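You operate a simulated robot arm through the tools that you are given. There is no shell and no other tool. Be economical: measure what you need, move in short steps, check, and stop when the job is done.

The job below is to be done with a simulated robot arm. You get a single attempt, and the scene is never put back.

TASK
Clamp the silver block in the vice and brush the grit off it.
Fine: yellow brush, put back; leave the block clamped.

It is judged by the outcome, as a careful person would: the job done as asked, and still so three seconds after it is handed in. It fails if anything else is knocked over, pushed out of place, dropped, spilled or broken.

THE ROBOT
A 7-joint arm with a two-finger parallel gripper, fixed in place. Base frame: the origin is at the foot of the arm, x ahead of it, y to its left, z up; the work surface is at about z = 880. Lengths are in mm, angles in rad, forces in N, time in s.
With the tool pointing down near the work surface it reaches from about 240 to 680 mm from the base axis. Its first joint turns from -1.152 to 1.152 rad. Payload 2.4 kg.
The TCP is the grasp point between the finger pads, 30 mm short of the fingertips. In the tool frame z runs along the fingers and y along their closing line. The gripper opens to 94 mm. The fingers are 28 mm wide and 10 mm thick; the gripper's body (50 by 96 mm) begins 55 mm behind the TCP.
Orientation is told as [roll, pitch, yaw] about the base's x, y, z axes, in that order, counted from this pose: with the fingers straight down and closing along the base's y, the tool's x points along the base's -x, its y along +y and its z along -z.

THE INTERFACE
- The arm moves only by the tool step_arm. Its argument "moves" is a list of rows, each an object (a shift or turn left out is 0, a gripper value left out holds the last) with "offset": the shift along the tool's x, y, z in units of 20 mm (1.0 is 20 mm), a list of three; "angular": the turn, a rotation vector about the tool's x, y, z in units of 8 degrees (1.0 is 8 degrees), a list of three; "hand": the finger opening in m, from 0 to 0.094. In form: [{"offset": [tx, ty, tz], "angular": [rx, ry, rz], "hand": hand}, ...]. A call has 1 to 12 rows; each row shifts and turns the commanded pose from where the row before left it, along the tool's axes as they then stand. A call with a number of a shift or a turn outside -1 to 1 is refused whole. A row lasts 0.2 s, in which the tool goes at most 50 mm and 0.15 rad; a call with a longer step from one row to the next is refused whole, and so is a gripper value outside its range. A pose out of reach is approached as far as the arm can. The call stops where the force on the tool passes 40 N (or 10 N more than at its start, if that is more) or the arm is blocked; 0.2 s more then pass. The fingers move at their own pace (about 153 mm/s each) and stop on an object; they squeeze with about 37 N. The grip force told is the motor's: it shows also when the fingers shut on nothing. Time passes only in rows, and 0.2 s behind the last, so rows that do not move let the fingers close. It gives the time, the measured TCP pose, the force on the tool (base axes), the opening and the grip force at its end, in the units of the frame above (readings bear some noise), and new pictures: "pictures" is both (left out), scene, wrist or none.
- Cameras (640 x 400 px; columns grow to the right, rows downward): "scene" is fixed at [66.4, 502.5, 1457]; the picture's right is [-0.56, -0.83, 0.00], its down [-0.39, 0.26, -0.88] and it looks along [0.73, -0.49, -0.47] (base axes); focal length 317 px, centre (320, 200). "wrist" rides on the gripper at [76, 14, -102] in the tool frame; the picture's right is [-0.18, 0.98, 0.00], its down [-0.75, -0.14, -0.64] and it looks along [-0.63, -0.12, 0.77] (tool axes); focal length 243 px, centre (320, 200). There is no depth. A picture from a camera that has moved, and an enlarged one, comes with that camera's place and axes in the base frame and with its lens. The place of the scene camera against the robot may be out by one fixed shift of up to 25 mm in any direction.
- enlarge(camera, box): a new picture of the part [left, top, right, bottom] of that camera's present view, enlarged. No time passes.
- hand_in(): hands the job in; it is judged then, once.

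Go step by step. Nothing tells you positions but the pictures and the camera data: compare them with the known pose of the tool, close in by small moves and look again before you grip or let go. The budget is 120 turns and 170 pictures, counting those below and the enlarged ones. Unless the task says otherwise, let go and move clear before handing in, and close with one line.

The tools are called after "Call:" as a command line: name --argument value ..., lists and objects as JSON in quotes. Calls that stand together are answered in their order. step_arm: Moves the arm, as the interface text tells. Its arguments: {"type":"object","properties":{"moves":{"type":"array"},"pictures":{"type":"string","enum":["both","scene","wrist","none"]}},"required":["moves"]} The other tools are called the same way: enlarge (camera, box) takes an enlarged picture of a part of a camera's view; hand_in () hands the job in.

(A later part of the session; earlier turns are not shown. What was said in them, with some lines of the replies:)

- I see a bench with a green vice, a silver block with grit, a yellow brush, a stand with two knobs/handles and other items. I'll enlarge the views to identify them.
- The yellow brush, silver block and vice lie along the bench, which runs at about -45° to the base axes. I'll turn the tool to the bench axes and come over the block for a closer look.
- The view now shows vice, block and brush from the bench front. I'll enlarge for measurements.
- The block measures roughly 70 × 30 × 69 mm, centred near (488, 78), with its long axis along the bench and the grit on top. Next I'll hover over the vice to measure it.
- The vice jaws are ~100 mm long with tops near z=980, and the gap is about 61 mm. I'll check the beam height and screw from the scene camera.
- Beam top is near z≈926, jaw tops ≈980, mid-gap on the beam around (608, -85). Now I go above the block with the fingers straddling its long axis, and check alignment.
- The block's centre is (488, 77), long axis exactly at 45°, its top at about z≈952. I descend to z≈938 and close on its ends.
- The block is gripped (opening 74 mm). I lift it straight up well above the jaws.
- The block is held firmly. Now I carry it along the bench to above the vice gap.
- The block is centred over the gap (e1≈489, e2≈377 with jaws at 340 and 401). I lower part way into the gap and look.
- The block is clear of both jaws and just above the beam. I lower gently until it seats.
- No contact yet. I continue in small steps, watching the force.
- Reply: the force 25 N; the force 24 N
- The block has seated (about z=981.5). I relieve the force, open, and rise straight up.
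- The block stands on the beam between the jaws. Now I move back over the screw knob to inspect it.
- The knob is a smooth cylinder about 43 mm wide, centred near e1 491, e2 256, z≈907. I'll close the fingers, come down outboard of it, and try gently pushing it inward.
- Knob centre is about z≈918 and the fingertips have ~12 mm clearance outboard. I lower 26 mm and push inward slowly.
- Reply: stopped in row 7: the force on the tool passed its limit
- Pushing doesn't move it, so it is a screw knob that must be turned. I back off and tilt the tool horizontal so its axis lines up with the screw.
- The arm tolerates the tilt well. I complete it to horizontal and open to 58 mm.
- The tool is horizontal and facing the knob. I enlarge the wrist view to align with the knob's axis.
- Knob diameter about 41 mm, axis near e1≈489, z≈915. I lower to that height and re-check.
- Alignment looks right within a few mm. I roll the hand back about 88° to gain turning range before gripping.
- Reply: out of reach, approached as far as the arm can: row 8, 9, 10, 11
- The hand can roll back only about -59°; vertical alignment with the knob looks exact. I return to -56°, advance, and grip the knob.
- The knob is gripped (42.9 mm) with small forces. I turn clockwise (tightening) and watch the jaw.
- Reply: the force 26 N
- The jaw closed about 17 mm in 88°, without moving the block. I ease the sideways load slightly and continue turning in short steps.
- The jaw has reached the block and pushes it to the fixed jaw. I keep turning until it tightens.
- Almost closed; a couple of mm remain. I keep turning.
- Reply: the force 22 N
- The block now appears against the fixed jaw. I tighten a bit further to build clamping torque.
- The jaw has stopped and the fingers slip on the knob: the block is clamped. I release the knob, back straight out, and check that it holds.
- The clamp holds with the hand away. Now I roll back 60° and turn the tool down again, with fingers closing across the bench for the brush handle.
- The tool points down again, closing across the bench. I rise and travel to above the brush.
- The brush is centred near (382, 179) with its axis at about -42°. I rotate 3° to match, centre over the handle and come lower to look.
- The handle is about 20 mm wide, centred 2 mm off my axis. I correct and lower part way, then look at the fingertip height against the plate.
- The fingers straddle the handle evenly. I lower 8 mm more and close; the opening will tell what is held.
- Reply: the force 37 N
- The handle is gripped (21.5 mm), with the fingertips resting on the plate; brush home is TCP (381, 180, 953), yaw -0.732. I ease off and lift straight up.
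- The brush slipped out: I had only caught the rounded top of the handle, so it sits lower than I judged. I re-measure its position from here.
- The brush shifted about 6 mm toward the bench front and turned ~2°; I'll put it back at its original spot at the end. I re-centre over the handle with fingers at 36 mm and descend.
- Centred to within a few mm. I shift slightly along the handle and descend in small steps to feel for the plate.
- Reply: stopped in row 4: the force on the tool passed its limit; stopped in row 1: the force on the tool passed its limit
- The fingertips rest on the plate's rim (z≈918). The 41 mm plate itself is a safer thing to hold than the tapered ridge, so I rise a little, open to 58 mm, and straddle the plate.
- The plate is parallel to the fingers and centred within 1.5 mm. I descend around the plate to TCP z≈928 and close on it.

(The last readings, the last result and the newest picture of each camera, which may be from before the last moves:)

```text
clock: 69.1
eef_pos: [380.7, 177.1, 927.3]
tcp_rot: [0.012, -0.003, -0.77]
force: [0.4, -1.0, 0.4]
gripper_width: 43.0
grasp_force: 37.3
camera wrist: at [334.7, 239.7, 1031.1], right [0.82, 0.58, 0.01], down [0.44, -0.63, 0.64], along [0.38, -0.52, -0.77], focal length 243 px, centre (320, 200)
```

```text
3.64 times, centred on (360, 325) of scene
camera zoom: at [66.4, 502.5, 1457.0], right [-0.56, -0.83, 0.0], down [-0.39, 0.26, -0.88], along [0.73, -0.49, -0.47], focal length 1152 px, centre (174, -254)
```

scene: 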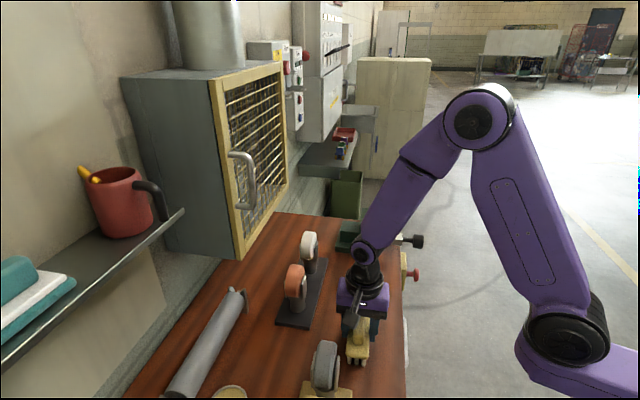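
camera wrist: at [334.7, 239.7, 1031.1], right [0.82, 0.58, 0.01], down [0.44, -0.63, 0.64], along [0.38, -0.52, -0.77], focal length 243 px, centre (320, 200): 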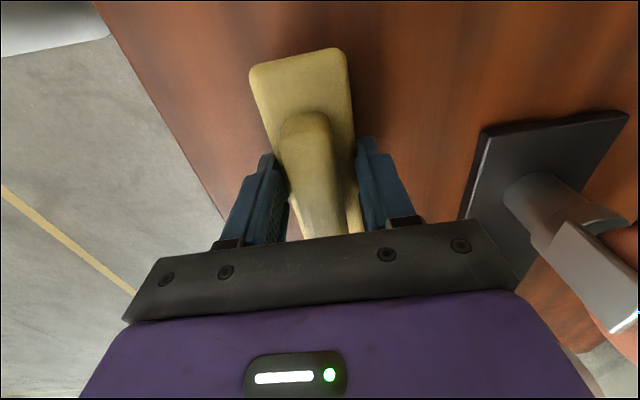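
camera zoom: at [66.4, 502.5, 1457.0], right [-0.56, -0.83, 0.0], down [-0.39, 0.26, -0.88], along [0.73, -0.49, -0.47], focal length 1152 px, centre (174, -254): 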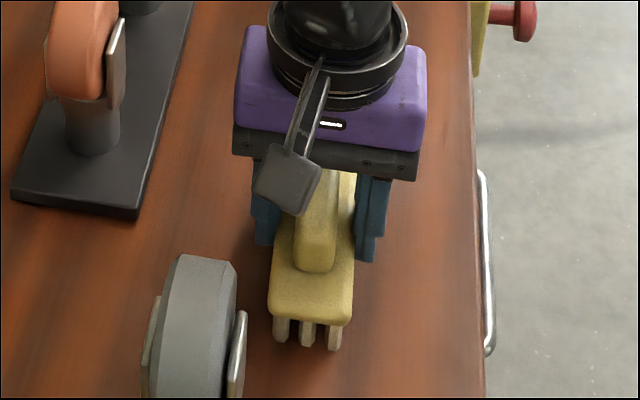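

The plate is gripped (43 mm) with no stray force. I lift a little and check it follows.

Call:
step_arm --moves '[{"offset": [0, 0, -0.25]}, {"offset": [0, 0, -0.5]}, {"offset": [0, 0, -0.7]}, {"offset": [0, 0, -0.7]}, {}]' --pictures "both"

Call:
enlarge --camera "scene" --box '[310, 250, 410, 360]'

```text
clock: 70.3
eef_pos: [380.0, 176.0, 970.9]
tcp_rot: [0.012, -0.004, -0.769]
force: [-0.7, -0.7, -1.0]
gripper_width: 42.9
grasp_force: 36.4
camera wrist: at [334.3, 238.5, 1074.8], right [0.82, 0.58, 0.01], down [0.44, -0.63, 0.64], along [0.38, -0.52, -0.77], focal length 243 px, centre (320, 200)
```

scene: 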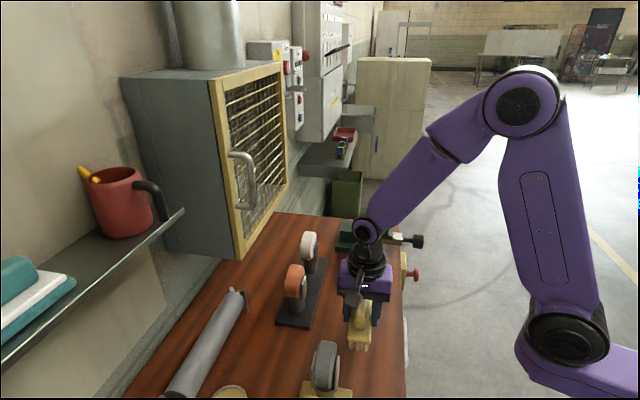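
wrist: 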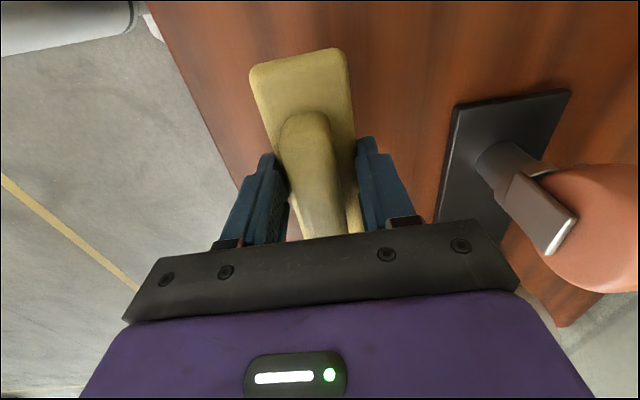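

```text
3.64 times, centred on (360, 305) of scene
camera zoom: at [66.4, 502.5, 1457.0], right [-0.56, -0.83, 0.0], down [-0.39, 0.26, -0.88], along [0.73, -0.49, -0.47], focal length 1152 px, centre (174, -182)
```

zoom: 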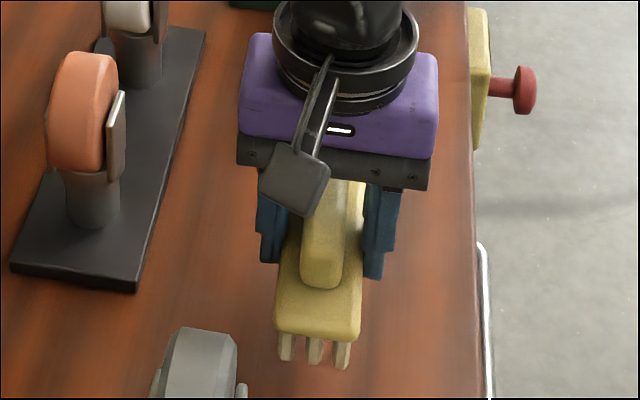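

The brush is firmly held; bristle tips are 47 mm below the TCP. I raise it and carry it to above the clamped block.

Call:
step_arm --moves '[{"offset": [0, 0, -1]}, {"offset": [0, 0, -1]}, {"offset": [0, 0, -1]}, {"offset": [0, 0, -1]}, {"offset": [0, 0, -1]}, {"offset": [0, 0, -0.5], "angular": [0, 0, 0.11]}, {"offset": [-1, -0.02, 0]}, {"offset": [-1, -0.02, 0]}, {"offset": [-1, -0.02, 0]}, {"offset": [-1, -0.02, 0]}, {"offset": [-1, -0.02, 0]}, {"offset": [-1, -0.02, 0]}]' --pictures "none"

Call:
step_arm --moves '[{"offset": [-1, -0.02, 0]}, {"offset": [-1, -0.02, 0]}, {"offset": [-1, -0.02, 0]}, {"offset": [-1, -0.02, 0]}, {"offset": [-1, -0.02, 0]}, {"offset": [-1, -0.02, 0]}, {"offset": [-1, -0.02, 0]}, {"offset": [-1, -0.02, 0]}, {"offset": [-1, -0.02, 0]}, {"offset": [-1, -0.02, 0]}, {}]' --pictures "both"

Call:
enlarge --camera "scene" --box '[310, 170, 450, 270]'

```text
clock: 72.9
eef_pos: [461.4, 87.9, 1079.9]
tcp_rot: [0.012, -0.003, -0.784]
force: [-0.4, 0.6, -1.3]
gripper_width: 43.1
grasp_force: 36.5
```

```text
clock: 75.3
eef_pos: [599.2, -55.7, 1080.4]
tcp_rot: [0.012, -0.004, -0.784]
force: [-0.3, -0.1, -0.8]
gripper_width: 43.3
grasp_force: 37.3
camera wrist: at [555.3, 7.9, 1184.7], right [0.82, 0.57, 0.01], down [0.43, -0.64, 0.64], along [0.37, -0.52, -0.77], focal length 243 px, centre (320, 200)
```

scene: 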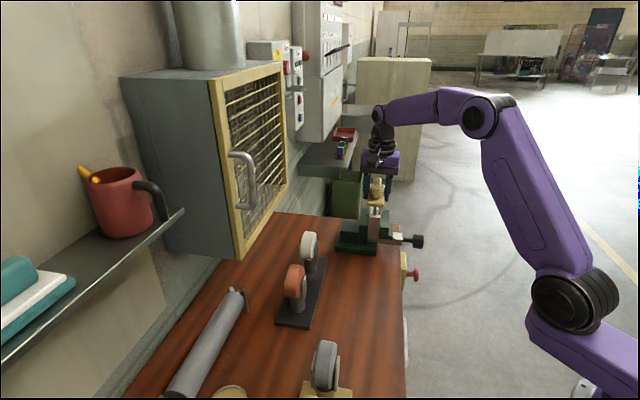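
wrist: 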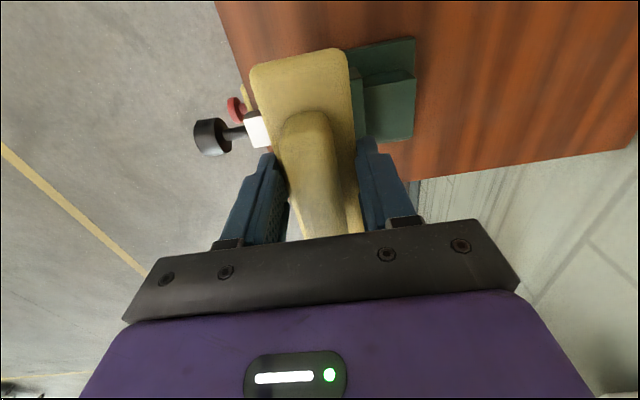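

```text
4.00 times, centred on (380, 220) of scene
camera zoom: at [66.4, 502.5, 1457.0], right [-0.56, -0.83, 0.0], down [-0.39, 0.26, -0.88], along [0.73, -0.49, -0.47], focal length 1267 px, centre (80, 120)
```

zoom: 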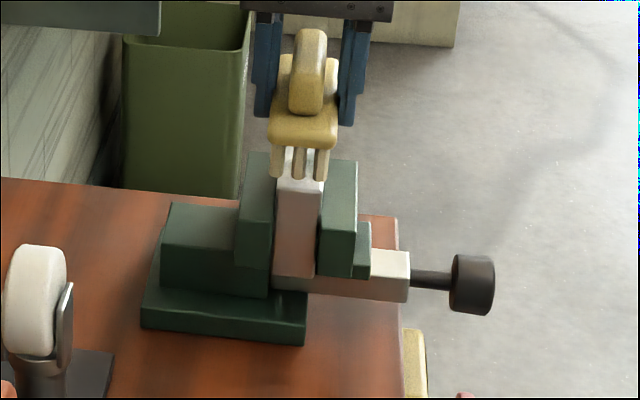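

The brush is aligned over the block. I lower it gently until the bristles touch the top.

Call:
step_arm --moves '[{"offset": [0, 0.05, 0.6]}, {"offset": [0, 0, 0.6]}, {"offset": [0, 0, 0.5]}, {}]' --pictures "none"

Call:
step_arm --moves '[{"offset": [0, 0, 0.15]}, {}]' --pictures "scene"

Call:
enlarge --camera "scene" --box '[330, 170, 440, 260]'

```text
clock: 76.3
eef_pos: [601.4, -53.8, 1047.1]
tcp_rot: [0.013, -0.005, -0.785]
force: [-2.1, 0.2, 4.2]
gripper_width: 43.0
grasp_force: 37.4
```

```text
clock: 76.9
eef_pos: [601.3, -52.9, 1047.2]
tcp_rot: [0.018, -0.007, -0.787]
force: [-6.1, 2.6, 26.6]
gripper_width: 43.6
grasp_force: 37.2
```

scene: 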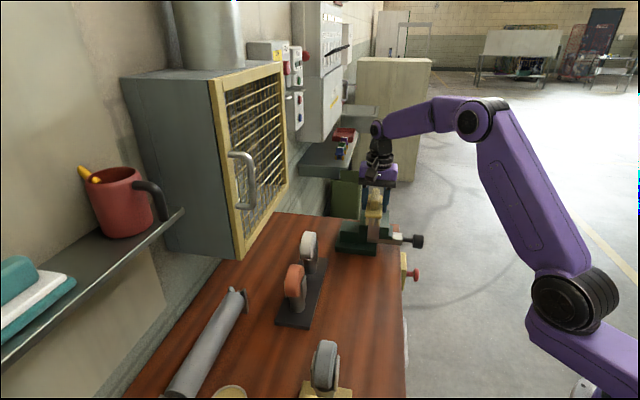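

```text
4.44 times, centred on (385, 215) of scene
camera zoom: at [65.7, 502.6, 1457.0], right [-0.56, -0.83, 0.0], down [-0.39, 0.26, -0.88], along [0.73, -0.49, -0.47], focal length 1408 px, centre (31, 133)
```

zoom: 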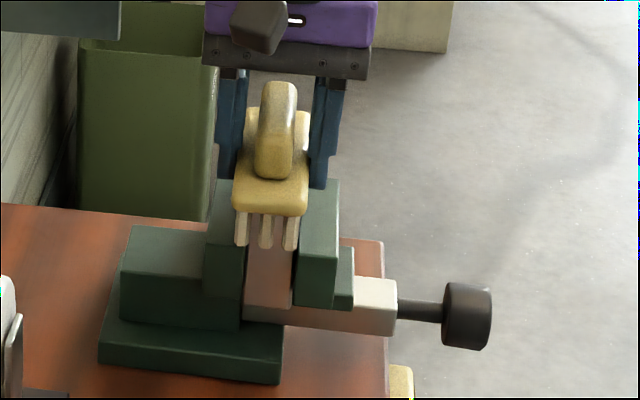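

Contact at TCP z≈1047 (block top ≈1000). I reduce pressure and stroke along the block.

Call:
step_arm --moves '[{"offset": [0, -0.1, -0.12]}, {"offset": [-0.5, 0, 0]}, {"offset": [-0.5, 0, 0]}, {"offset": [-0.5, 0, 0]}, {"offset": [-0.5, 0, 0]}, {"offset": [-0.5, 0, 0]}, {"offset": [0.5, 0, 0]}, {"offset": [0.5, 0, 0]}, {"offset": [0.5, 0, 0]}, {"offset": [0.5, 0, 0]}, {"offset": [0.5, 0, 0]}, {}]' --pictures "scene"

Call:
enlarge --camera "scene" --box '[330, 170, 440, 260]'

```text
clock: 79.5
eef_pos: [599.3, -56.0, 1047.5]
tcp_rot: [0.013, -0.004, -0.787]
force: [-1.7, 0.2, -1.3]
gripper_width: 43.1
grasp_force: 36.9
```

scene: 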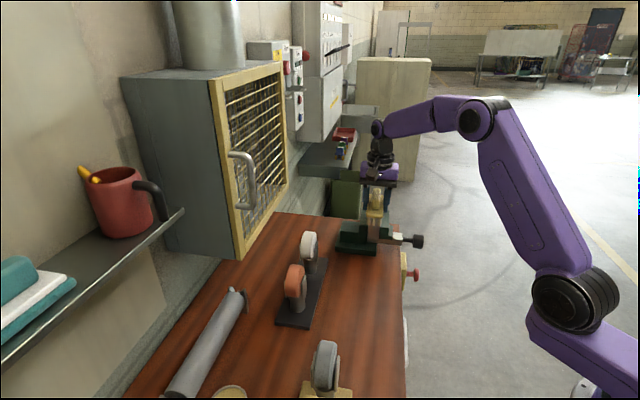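

```text
4.44 times, centred on (385, 215) of scene
camera zoom: at [66.4, 502.5, 1457.0], right [-0.56, -0.83, 0.0], down [-0.39, 0.26, -0.88], along [0.73, -0.49, -0.47], focal length 1408 px, centre (31, 133)
```

zoom: 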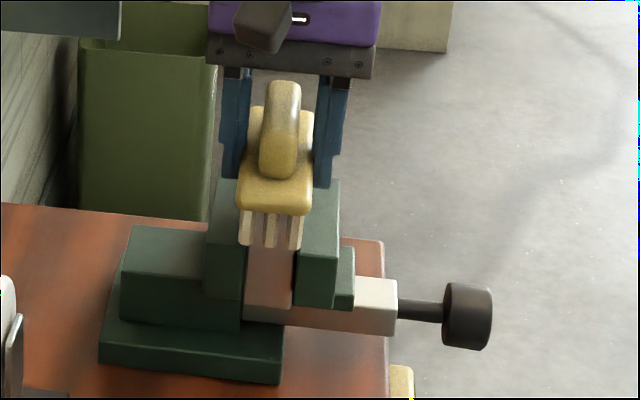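

The pressure is now nearly nil; I press about 1.5 mm deeper and stroke again.

Call:
step_arm --moves '[{"offset": [0, 0, 0.07]}, {"offset": [-0.6, 0, 0]}, {"offset": [-0.6, 0, 0]}, {"offset": [-0.6, 0, 0]}, {"offset": [-0.6, 0, 0]}, {"offset": [-0.6, 0, 0]}, {"offset": [0.6, 0, 0]}, {"offset": [0.6, 0, 0]}, {"offset": [0.6, 0, 0]}, {"offset": [0.6, 0, 0]}, {"offset": [0.6, 0, 0]}, {}]' --pictures "none"

Call:
step_arm --moves '[{"offset": [0.6, 0, 0]}, {"offset": [0.6, 0, 0]}, {"offset": [-0.7, 0, 0]}, {"offset": [-0.7, 0, 0]}, {"offset": [-0.7, 0, 0]}, {"offset": [-0.7, 0, 0]}, {"offset": [-0.7, 0, 0]}, {"offset": [0.7, 0, 0]}, {"offset": [0.7, 0, 0]}, {"offset": [0.7, 0, 0]}, {"offset": [0.7, 0, 0]}, {}]' --pictures "none"

```text
clock: 82.1
eef_pos: [600.9, -56.6, 1047.1]
tcp_rot: [0.013, -0.007, -0.785]
force: [5.4, -4.1, 15.1]
gripper_width: 43.0
grasp_force: 37.2
```

```text
clock: 84.7
eef_pos: [594.0, -48.3, 1045.6]
tcp_rot: [0.013, -0.007, -0.787]
force: [4.3, -4.2, 15.3]
gripper_width: 43.2
grasp_force: 36.9
```

Good contact force (~15 N) through the strokes. I lift and back away along the bench to inspect the block's top.

Call:
step_arm --moves '[{"offset": [0, 0, -1]}, {"offset": [0, 0, -1]}, {"offset": [0.5, 0, -1]}, {"offset": [1, 0, 0]}, {"offset": [1, 0, 0]}, {"offset": [1, 0, 0]}, {"offset": [1, 0, 0]}, {"offset": [1, 0, 0]}, {}]' --pictures "both"

Call:
enlarge --camera "scene" --box '[330, 170, 440, 260]'

```text
clock: 86.7
eef_pos: [513.1, 28.7, 1105.6]
tcp_rot: [0.012, -0.003, -0.785]
force: [0.4, 0.3, -1.6]
gripper_width: 43.2
grasp_force: 37.1
camera wrist: at [469.2, 92.1, 1208.0], right [0.82, 0.57, 0.01], down [0.43, -0.64, 0.64], along [0.37, -0.52, -0.77], focal length 243 px, centre (320, 200)
```

scene: 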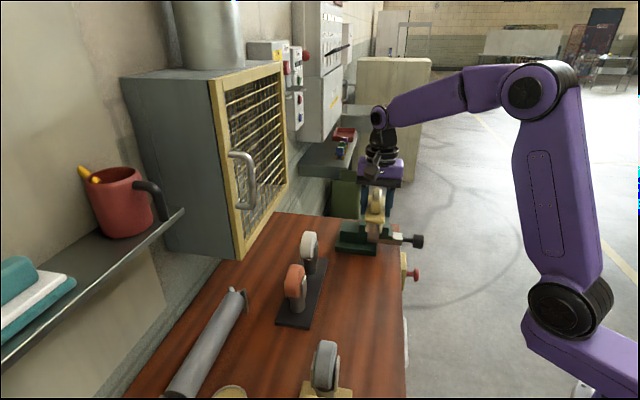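
wrist: 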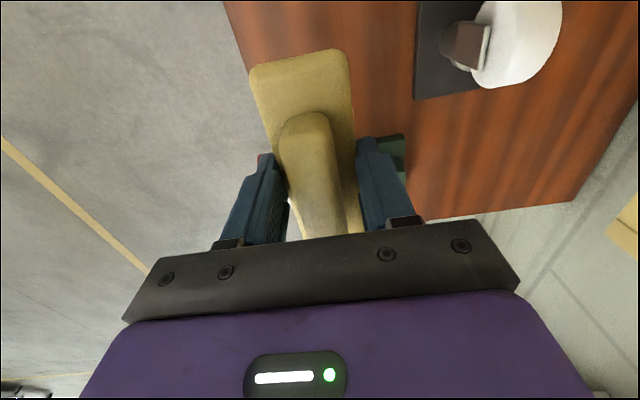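

```text
4.44 times, centred on (385, 215) of scene
camera zoom: at [66.4, 502.5, 1457.0], right [-0.56, -0.83, 0.0], down [-0.39, 0.26, -0.88], along [0.73, -0.49, -0.47], focal length 1408 px, centre (31, 133)
```

zoom: 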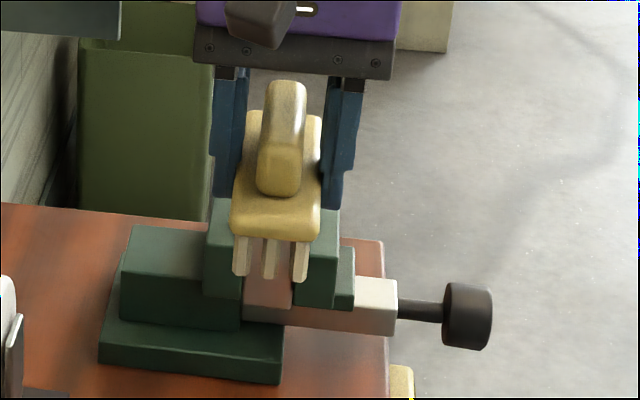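

The brush still hides the block from the camera; I move it toward the bench front to see.

Call:
step_arm --moves '[{"offset": [0.5, -1, 0]}, {"offset": [0.5, -1, 0]}, {"offset": [0.5, -1, 0]}, {"offset": [0.5, -1, 0]}, {"offset": [0.5, -1, 0]}, {}]' --pictures "scene"

Call:
enlarge --camera "scene" --box '[330, 180, 440, 260]'

```text
clock: 88.1
eef_pos: [407.5, -5.2, 1102.5]
tcp_rot: [0.014, -0.001, -0.785]
force: [0.3, -0.7, -1.6]
gripper_width: 43.3
grasp_force: 37.0
```

scene: 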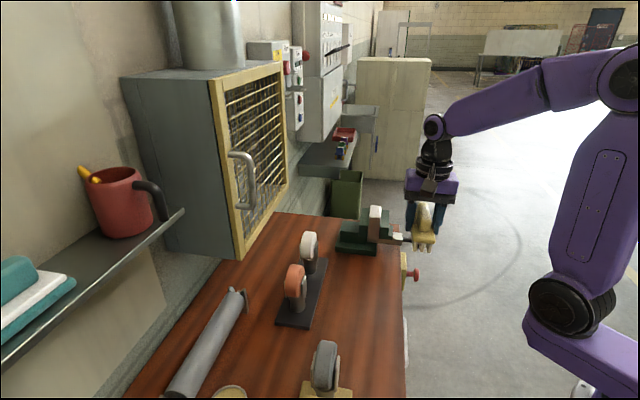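

```text
5.00 times, centred on (385, 220) of scene
camera zoom: at [66.4, 502.5, 1457.0], right [-0.56, -0.83, 0.0], down [-0.39, 0.26, -0.88], along [0.73, -0.49, -0.47], focal length 1584 px, centre (-5, 100)
```

zoom: 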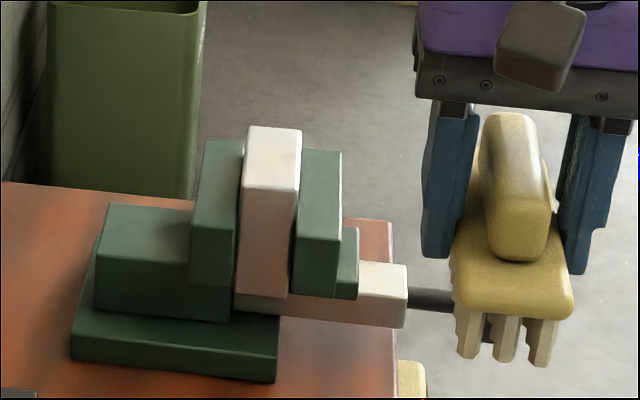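

The block's top is clean and it is still clamped. Now I take the brush back to its original spot (about (384, 178), yaw -0.733).

Call:
step_arm --moves '[{"offset": [0.915, 0.708, 0]}, {"offset": [0.915, 0.708, 0]}, {"offset": [0.915, 0.708, 0]}, {"offset": [0.915, 0.708, 0]}, {"offset": [0.915, 0.708, 0]}, {"offset": [0.915, 0.708, 0]}, {"offset": [0.915, 0.708, 0]}, {"offset": [0.915, 0.708, 0]}, {"angular": [0, 0, -0.375]}, {}]' --pictures "none"

Call:
step_arm --moves '[{"offset": [0, 0, 1]}, {"offset": [0, 0, 1]}, {"offset": [0, 0, 1]}, {"offset": [0, 0, 1]}, {"offset": [0, 0, 1]}, {"offset": [0, 0, 1]}, {"offset": [0, 0, 1]}, {}]' --pictures "both"

Call:
enlarge --camera "scene" --box '[220, 280, 430, 400]'

```text
clock: 90.3
eef_pos: [383.1, 179.2, 1104.5]
tcp_rot: [0.013, -0.005, -0.729]
force: [0.3, 0.5, -0.8]
gripper_width: 43.0
grasp_force: 36.5
```

```text
clock: 92.1
eef_pos: [385.7, 178.9, 962.9]
tcp_rot: [0.012, -0.003, -0.734]
force: [-0.2, 0.4, -0.9]
gripper_width: 43.3
grasp_force: 37.3
camera wrist: at [338.0, 239.8, 1067.1], right [0.79, 0.61, 0.01], down [0.46, -0.61, 0.64], along [0.4, -0.5, -0.77], focal length 243 px, centre (320, 200)
```

scene: 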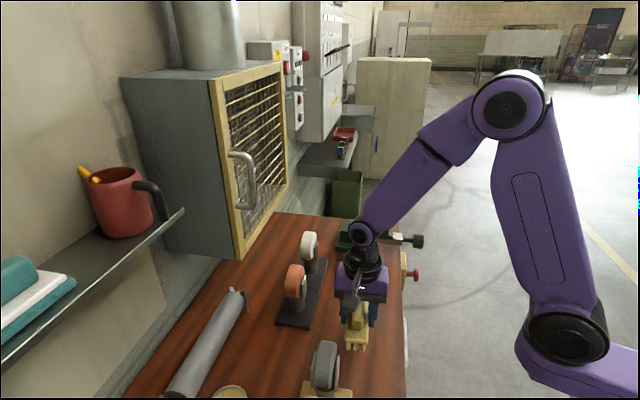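
wrist: 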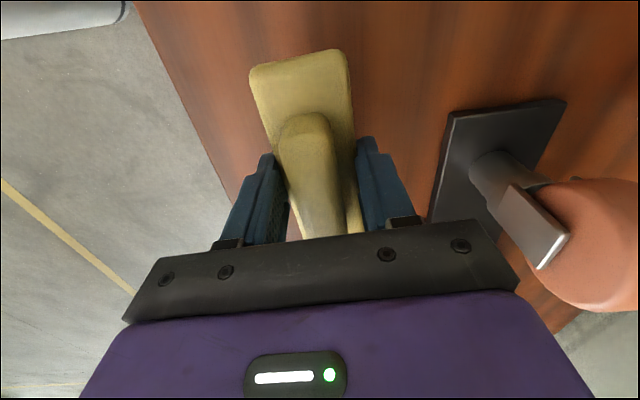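

```text
3.05 times, centred on (325, 340) of scene
camera zoom: at [66.4, 502.5, 1457.0], right [-0.56, -0.83, 0.0], down [-0.39, 0.26, -0.88], along [0.73, -0.49, -0.47], focal length 965 px, centre (305, -227)
```

zoom: 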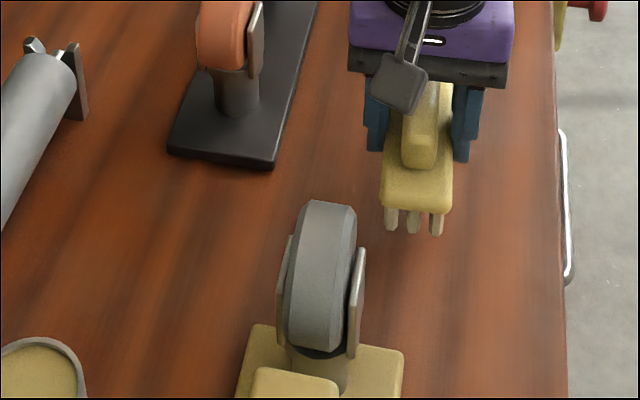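

Close to the original outline in the picture. I lower to just above the bench and compare before releasing.

Call:
step_arm --moves '[{"offset": [0, 0, 0.6]}, {"offset": [0, 0, 0.6]}, {"offset": [0, 0, 0.4]}, {}]' --pictures "scene"

Call:
enlarge --camera "scene" --box '[220, 280, 430, 400]'

```text
clock: 93.1
eef_pos: [386.5, 179.2, 932.6]
tcp_rot: [0.012, -0.003, -0.735]
force: [0.4, 0.0, -1.4]
gripper_width: 43.1
grasp_force: 36.8
```

scene: 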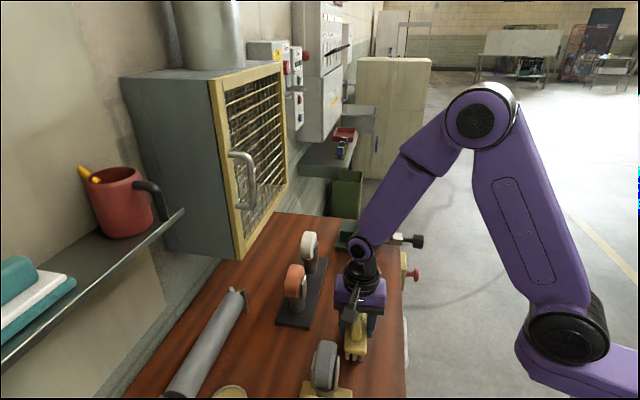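

```text
3.05 times, centred on (325, 340) of scene
camera zoom: at [66.4, 502.5, 1457.0], right [-0.56, -0.83, 0.0], down [-0.39, 0.26, -0.88], along [0.73, -0.49, -0.47], focal length 965 px, centre (305, -227)
```

zoom: 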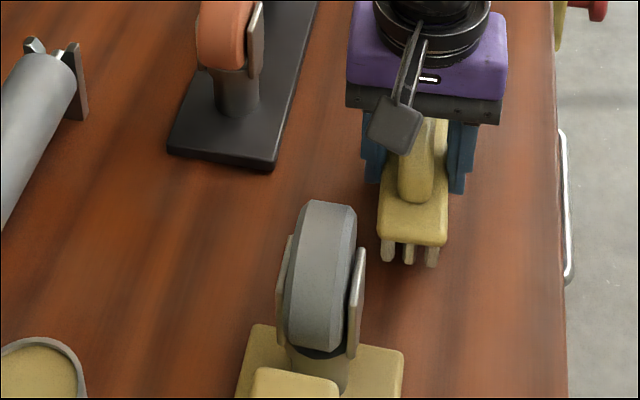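

It's within ~5 mm of the original outline; I nudge 4 mm back along the bench and set it down.

Call:
step_arm --moves '[{"offset": [0.2, -0.08, 0]}, {"offset": [0, 0, 0.15]}, {"offset": [0, 0, 0.1]}, {}]' --pictures "none"

```text
clock: 94.1
eef_pos: [382.5, 179.8, 926.5]
tcp_rot: [0.013, -0.004, -0.733]
force: [-0.1, -0.7, -1.4]
gripper_width: 43.0
grasp_force: 37.3
```

Call:
step_arm --moves '[{"offset": [0, 0, 0.07]}, {}]' --pictures "none"

Call:
step_arm --moves '[{"offset": [0, 0, 0.05]}, {}]' --pictures "scene"

Call:
enlarge --camera "scene" --box '[220, 280, 430, 400]'

```text
clock: 94.7
eef_pos: [382.5, 179.2, 925.8]
tcp_rot: [0.012, -0.004, -0.732]
force: [-0.3, 1.1, 5.3]
gripper_width: 43.0
grasp_force: 37.1
```

```text
clock: 95.3
eef_pos: [383.9, 180.3, 925.4]
tcp_rot: [0.014, -0.005, -0.731]
force: [0.5, -1.4, 21.6]
gripper_width: 43.2
grasp_force: 37.1
```

scene: 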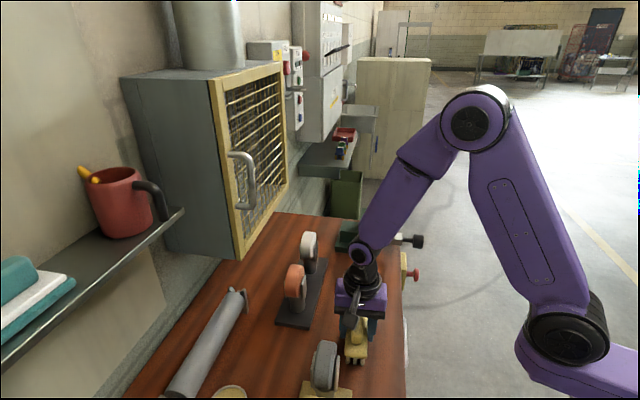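

```text
3.05 times, centred on (325, 340) of scene
camera zoom: at [66.1, 502.3, 1457.1], right [-0.56, -0.83, 0.0], down [-0.39, 0.26, -0.88], along [0.73, -0.49, -0.47], focal length 965 px, centre (305, -227)
```

zoom: 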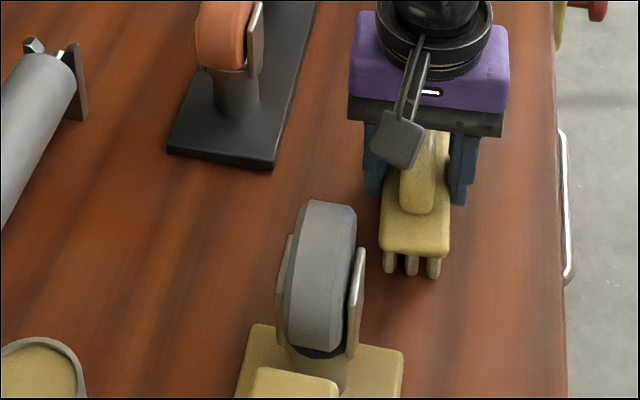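

The brush outline matches the original exactly and it is on the bench. I relieve the pressure, open, and lift straight up.

Call:
step_arm --moves '[{"offset": [0, 0, -0.08]}, {}, {"hand": 0.052}, {"hand": 0.06}, {"hand": 0.06}, {"offset": [0, 0, -0.5]}, {"offset": [0, 0, -1]}, {"offset": [0, 0, -1]}, {"offset": [0, 0, -1]}, {"offset": [0, 0, -1]}, {"offset": [0, 0, -1]}, {}]' --pictures "none"

Call:
step_arm --moves '[{"offset": [0.3, -1, -1]}, {"offset": [0.3, -1, -1]}, {"offset": [0, -1, -1]}, {"offset": [0, -1, 0]}, {"offset": [0, -1, 0]}, {}]' --pictures "both"

Call:
enlarge --camera "scene" --box '[220, 280, 430, 400]'

Call:
enlarge --camera "scene" --box '[330, 180, 440, 260]'

```text
clock: 97.9
eef_pos: [380.9, 178.3, 1036.8]
tcp_rot: [0.011, -0.005, -0.732]
force: [-0.7, 0.5, -0.5]
gripper_width: 60.0
grasp_force: 0.0
```

```text
clock: 99.3
eef_pos: [303.5, 111.7, 1094.4]
tcp_rot: [0.012, -0.003, -0.732]
force: [-0.1, 0.7, 0.1]
gripper_width: 60.0
grasp_force: 0.1
camera wrist: at [255.9, 172.7, 1198.4], right [0.79, 0.61, 0.01], down [0.46, -0.61, 0.64], along [0.4, -0.5, -0.77], focal length 243 px, centre (320, 200)
```

scene: 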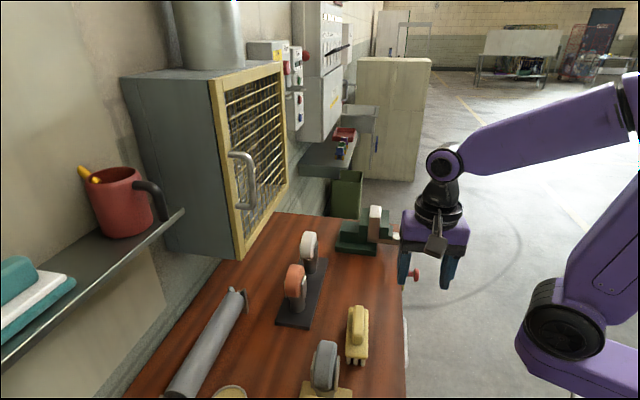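
wrist: 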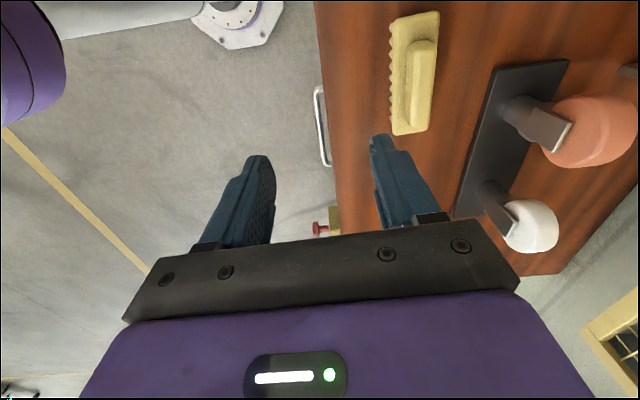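

```text
3.05 times, centred on (325, 340) of scene
camera zoom: at [66.4, 502.5, 1457.0], right [-0.56, -0.83, 0.0], down [-0.39, 0.26, -0.88], along [0.73, -0.49, -0.47], focal length 965 px, centre (305, -227)
```

zoom: 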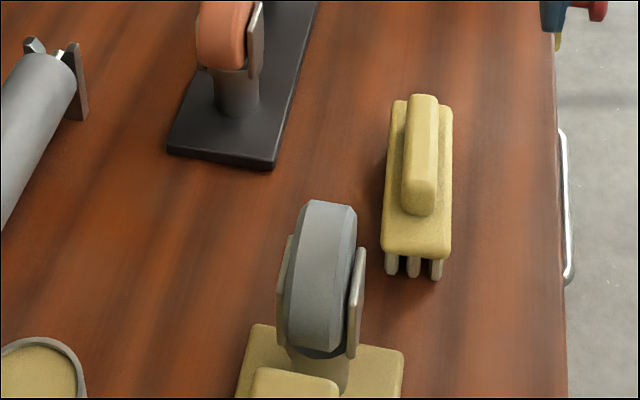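

```text
5.00 times, centred on (385, 220) of scene
camera zoom: at [66.4, 502.5, 1457.0], right [-0.56, -0.83, 0.0], down [-0.39, 0.26, -0.88], along [0.73, -0.49, -0.47], focal length 1584 px, centre (-5, 100)
```

zoom: 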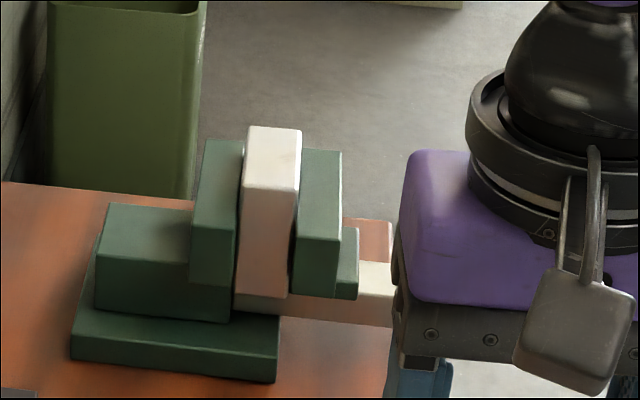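

The brush is back in place and the block is clean. Before handing in, I check the clamp contact closely with the wrist camera from above.

Call:
step_arm --moves '[{"offset": [0, 0, -1]}, {"offset": [0, 0, -1]}, {"offset": [-1, 0.2, 0]}, {"offset": [-1, 0.2, 0]}, {"offset": [-1, 0.2, 0]}, {"offset": [-1, 0.2, 0]}, {"offset": [-1, 0.2, 0]}, {"offset": [-1, 0.2, 0]}, {"offset": [-1, 0.2, 0]}, {"offset": [-1, 0.2, 0]}, {"offset": [-1, 0.2, 0]}, {"offset": [-1, 0.2, 0]}]' --pictures "none"

Call:
step_arm --moves '[{"offset": [-1, 0.2, 0]}, {"offset": [-1, 0.2, 0]}, {"offset": [-1, 0.2, 0]}, {"offset": [-1, 0.2, 0]}, {}]' --pictures "wrist"

Call:
enlarge --camera "wrist" --box '[220, 20, 440, 200]'

```text
clock: 101.9
eef_pos: [478.7, 8.2, 1136.4]
tcp_rot: [0.012, -0.003, -0.732]
force: [0.2, 0.2, -0.1]
gripper_width: 59.9
grasp_force: 0.1
```

```text
clock: 103.1
eef_pos: [549.7, -32.4, 1136.3]
tcp_rot: [0.012, -0.004, -0.731]
force: [0.7, 1.0, 0.0]
gripper_width: 59.7
grasp_force: 0.1
camera wrist: at [502.2, 28.3, 1240.4], right [0.79, 0.61, 0.01], down [0.46, -0.61, 0.64], along [0.4, -0.5, -0.77], focal length 243 px, centre (320, 200)
```

wrist: 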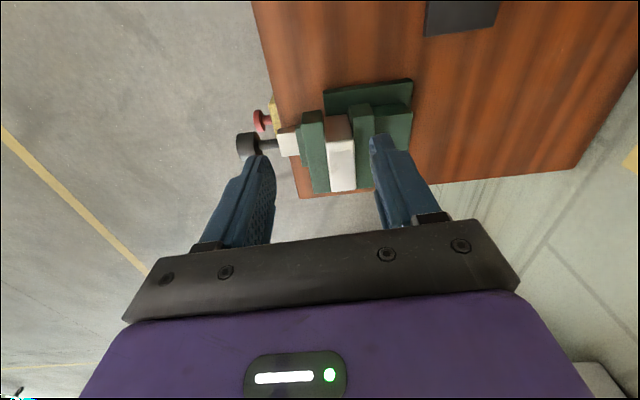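

```text
2.22 times, centred on (330, 110) of wrist
camera zoom: at [502.2, 28.3, 1240.4], right [0.79, 0.61, 0.01], down [0.46, -0.61, 0.64], along [0.4, -0.5, -0.77], focal length 539 px, centre (298, 400)
```

zoom: 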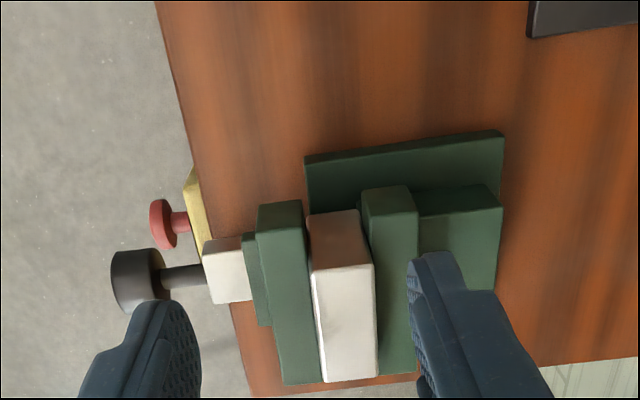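

The jaws sit flush on both faces of the block, its top is clean, and the brush is home. The hand is empty and clear, so I hand in.

Call:
hand_in

```text
The job is handed in.
```

The silver block is clamped in the vice with its top brushed clean, and the yellow brush is back where it started. I bumped the brush about 6 mm on a failed first grip and corrected that when putting it back.
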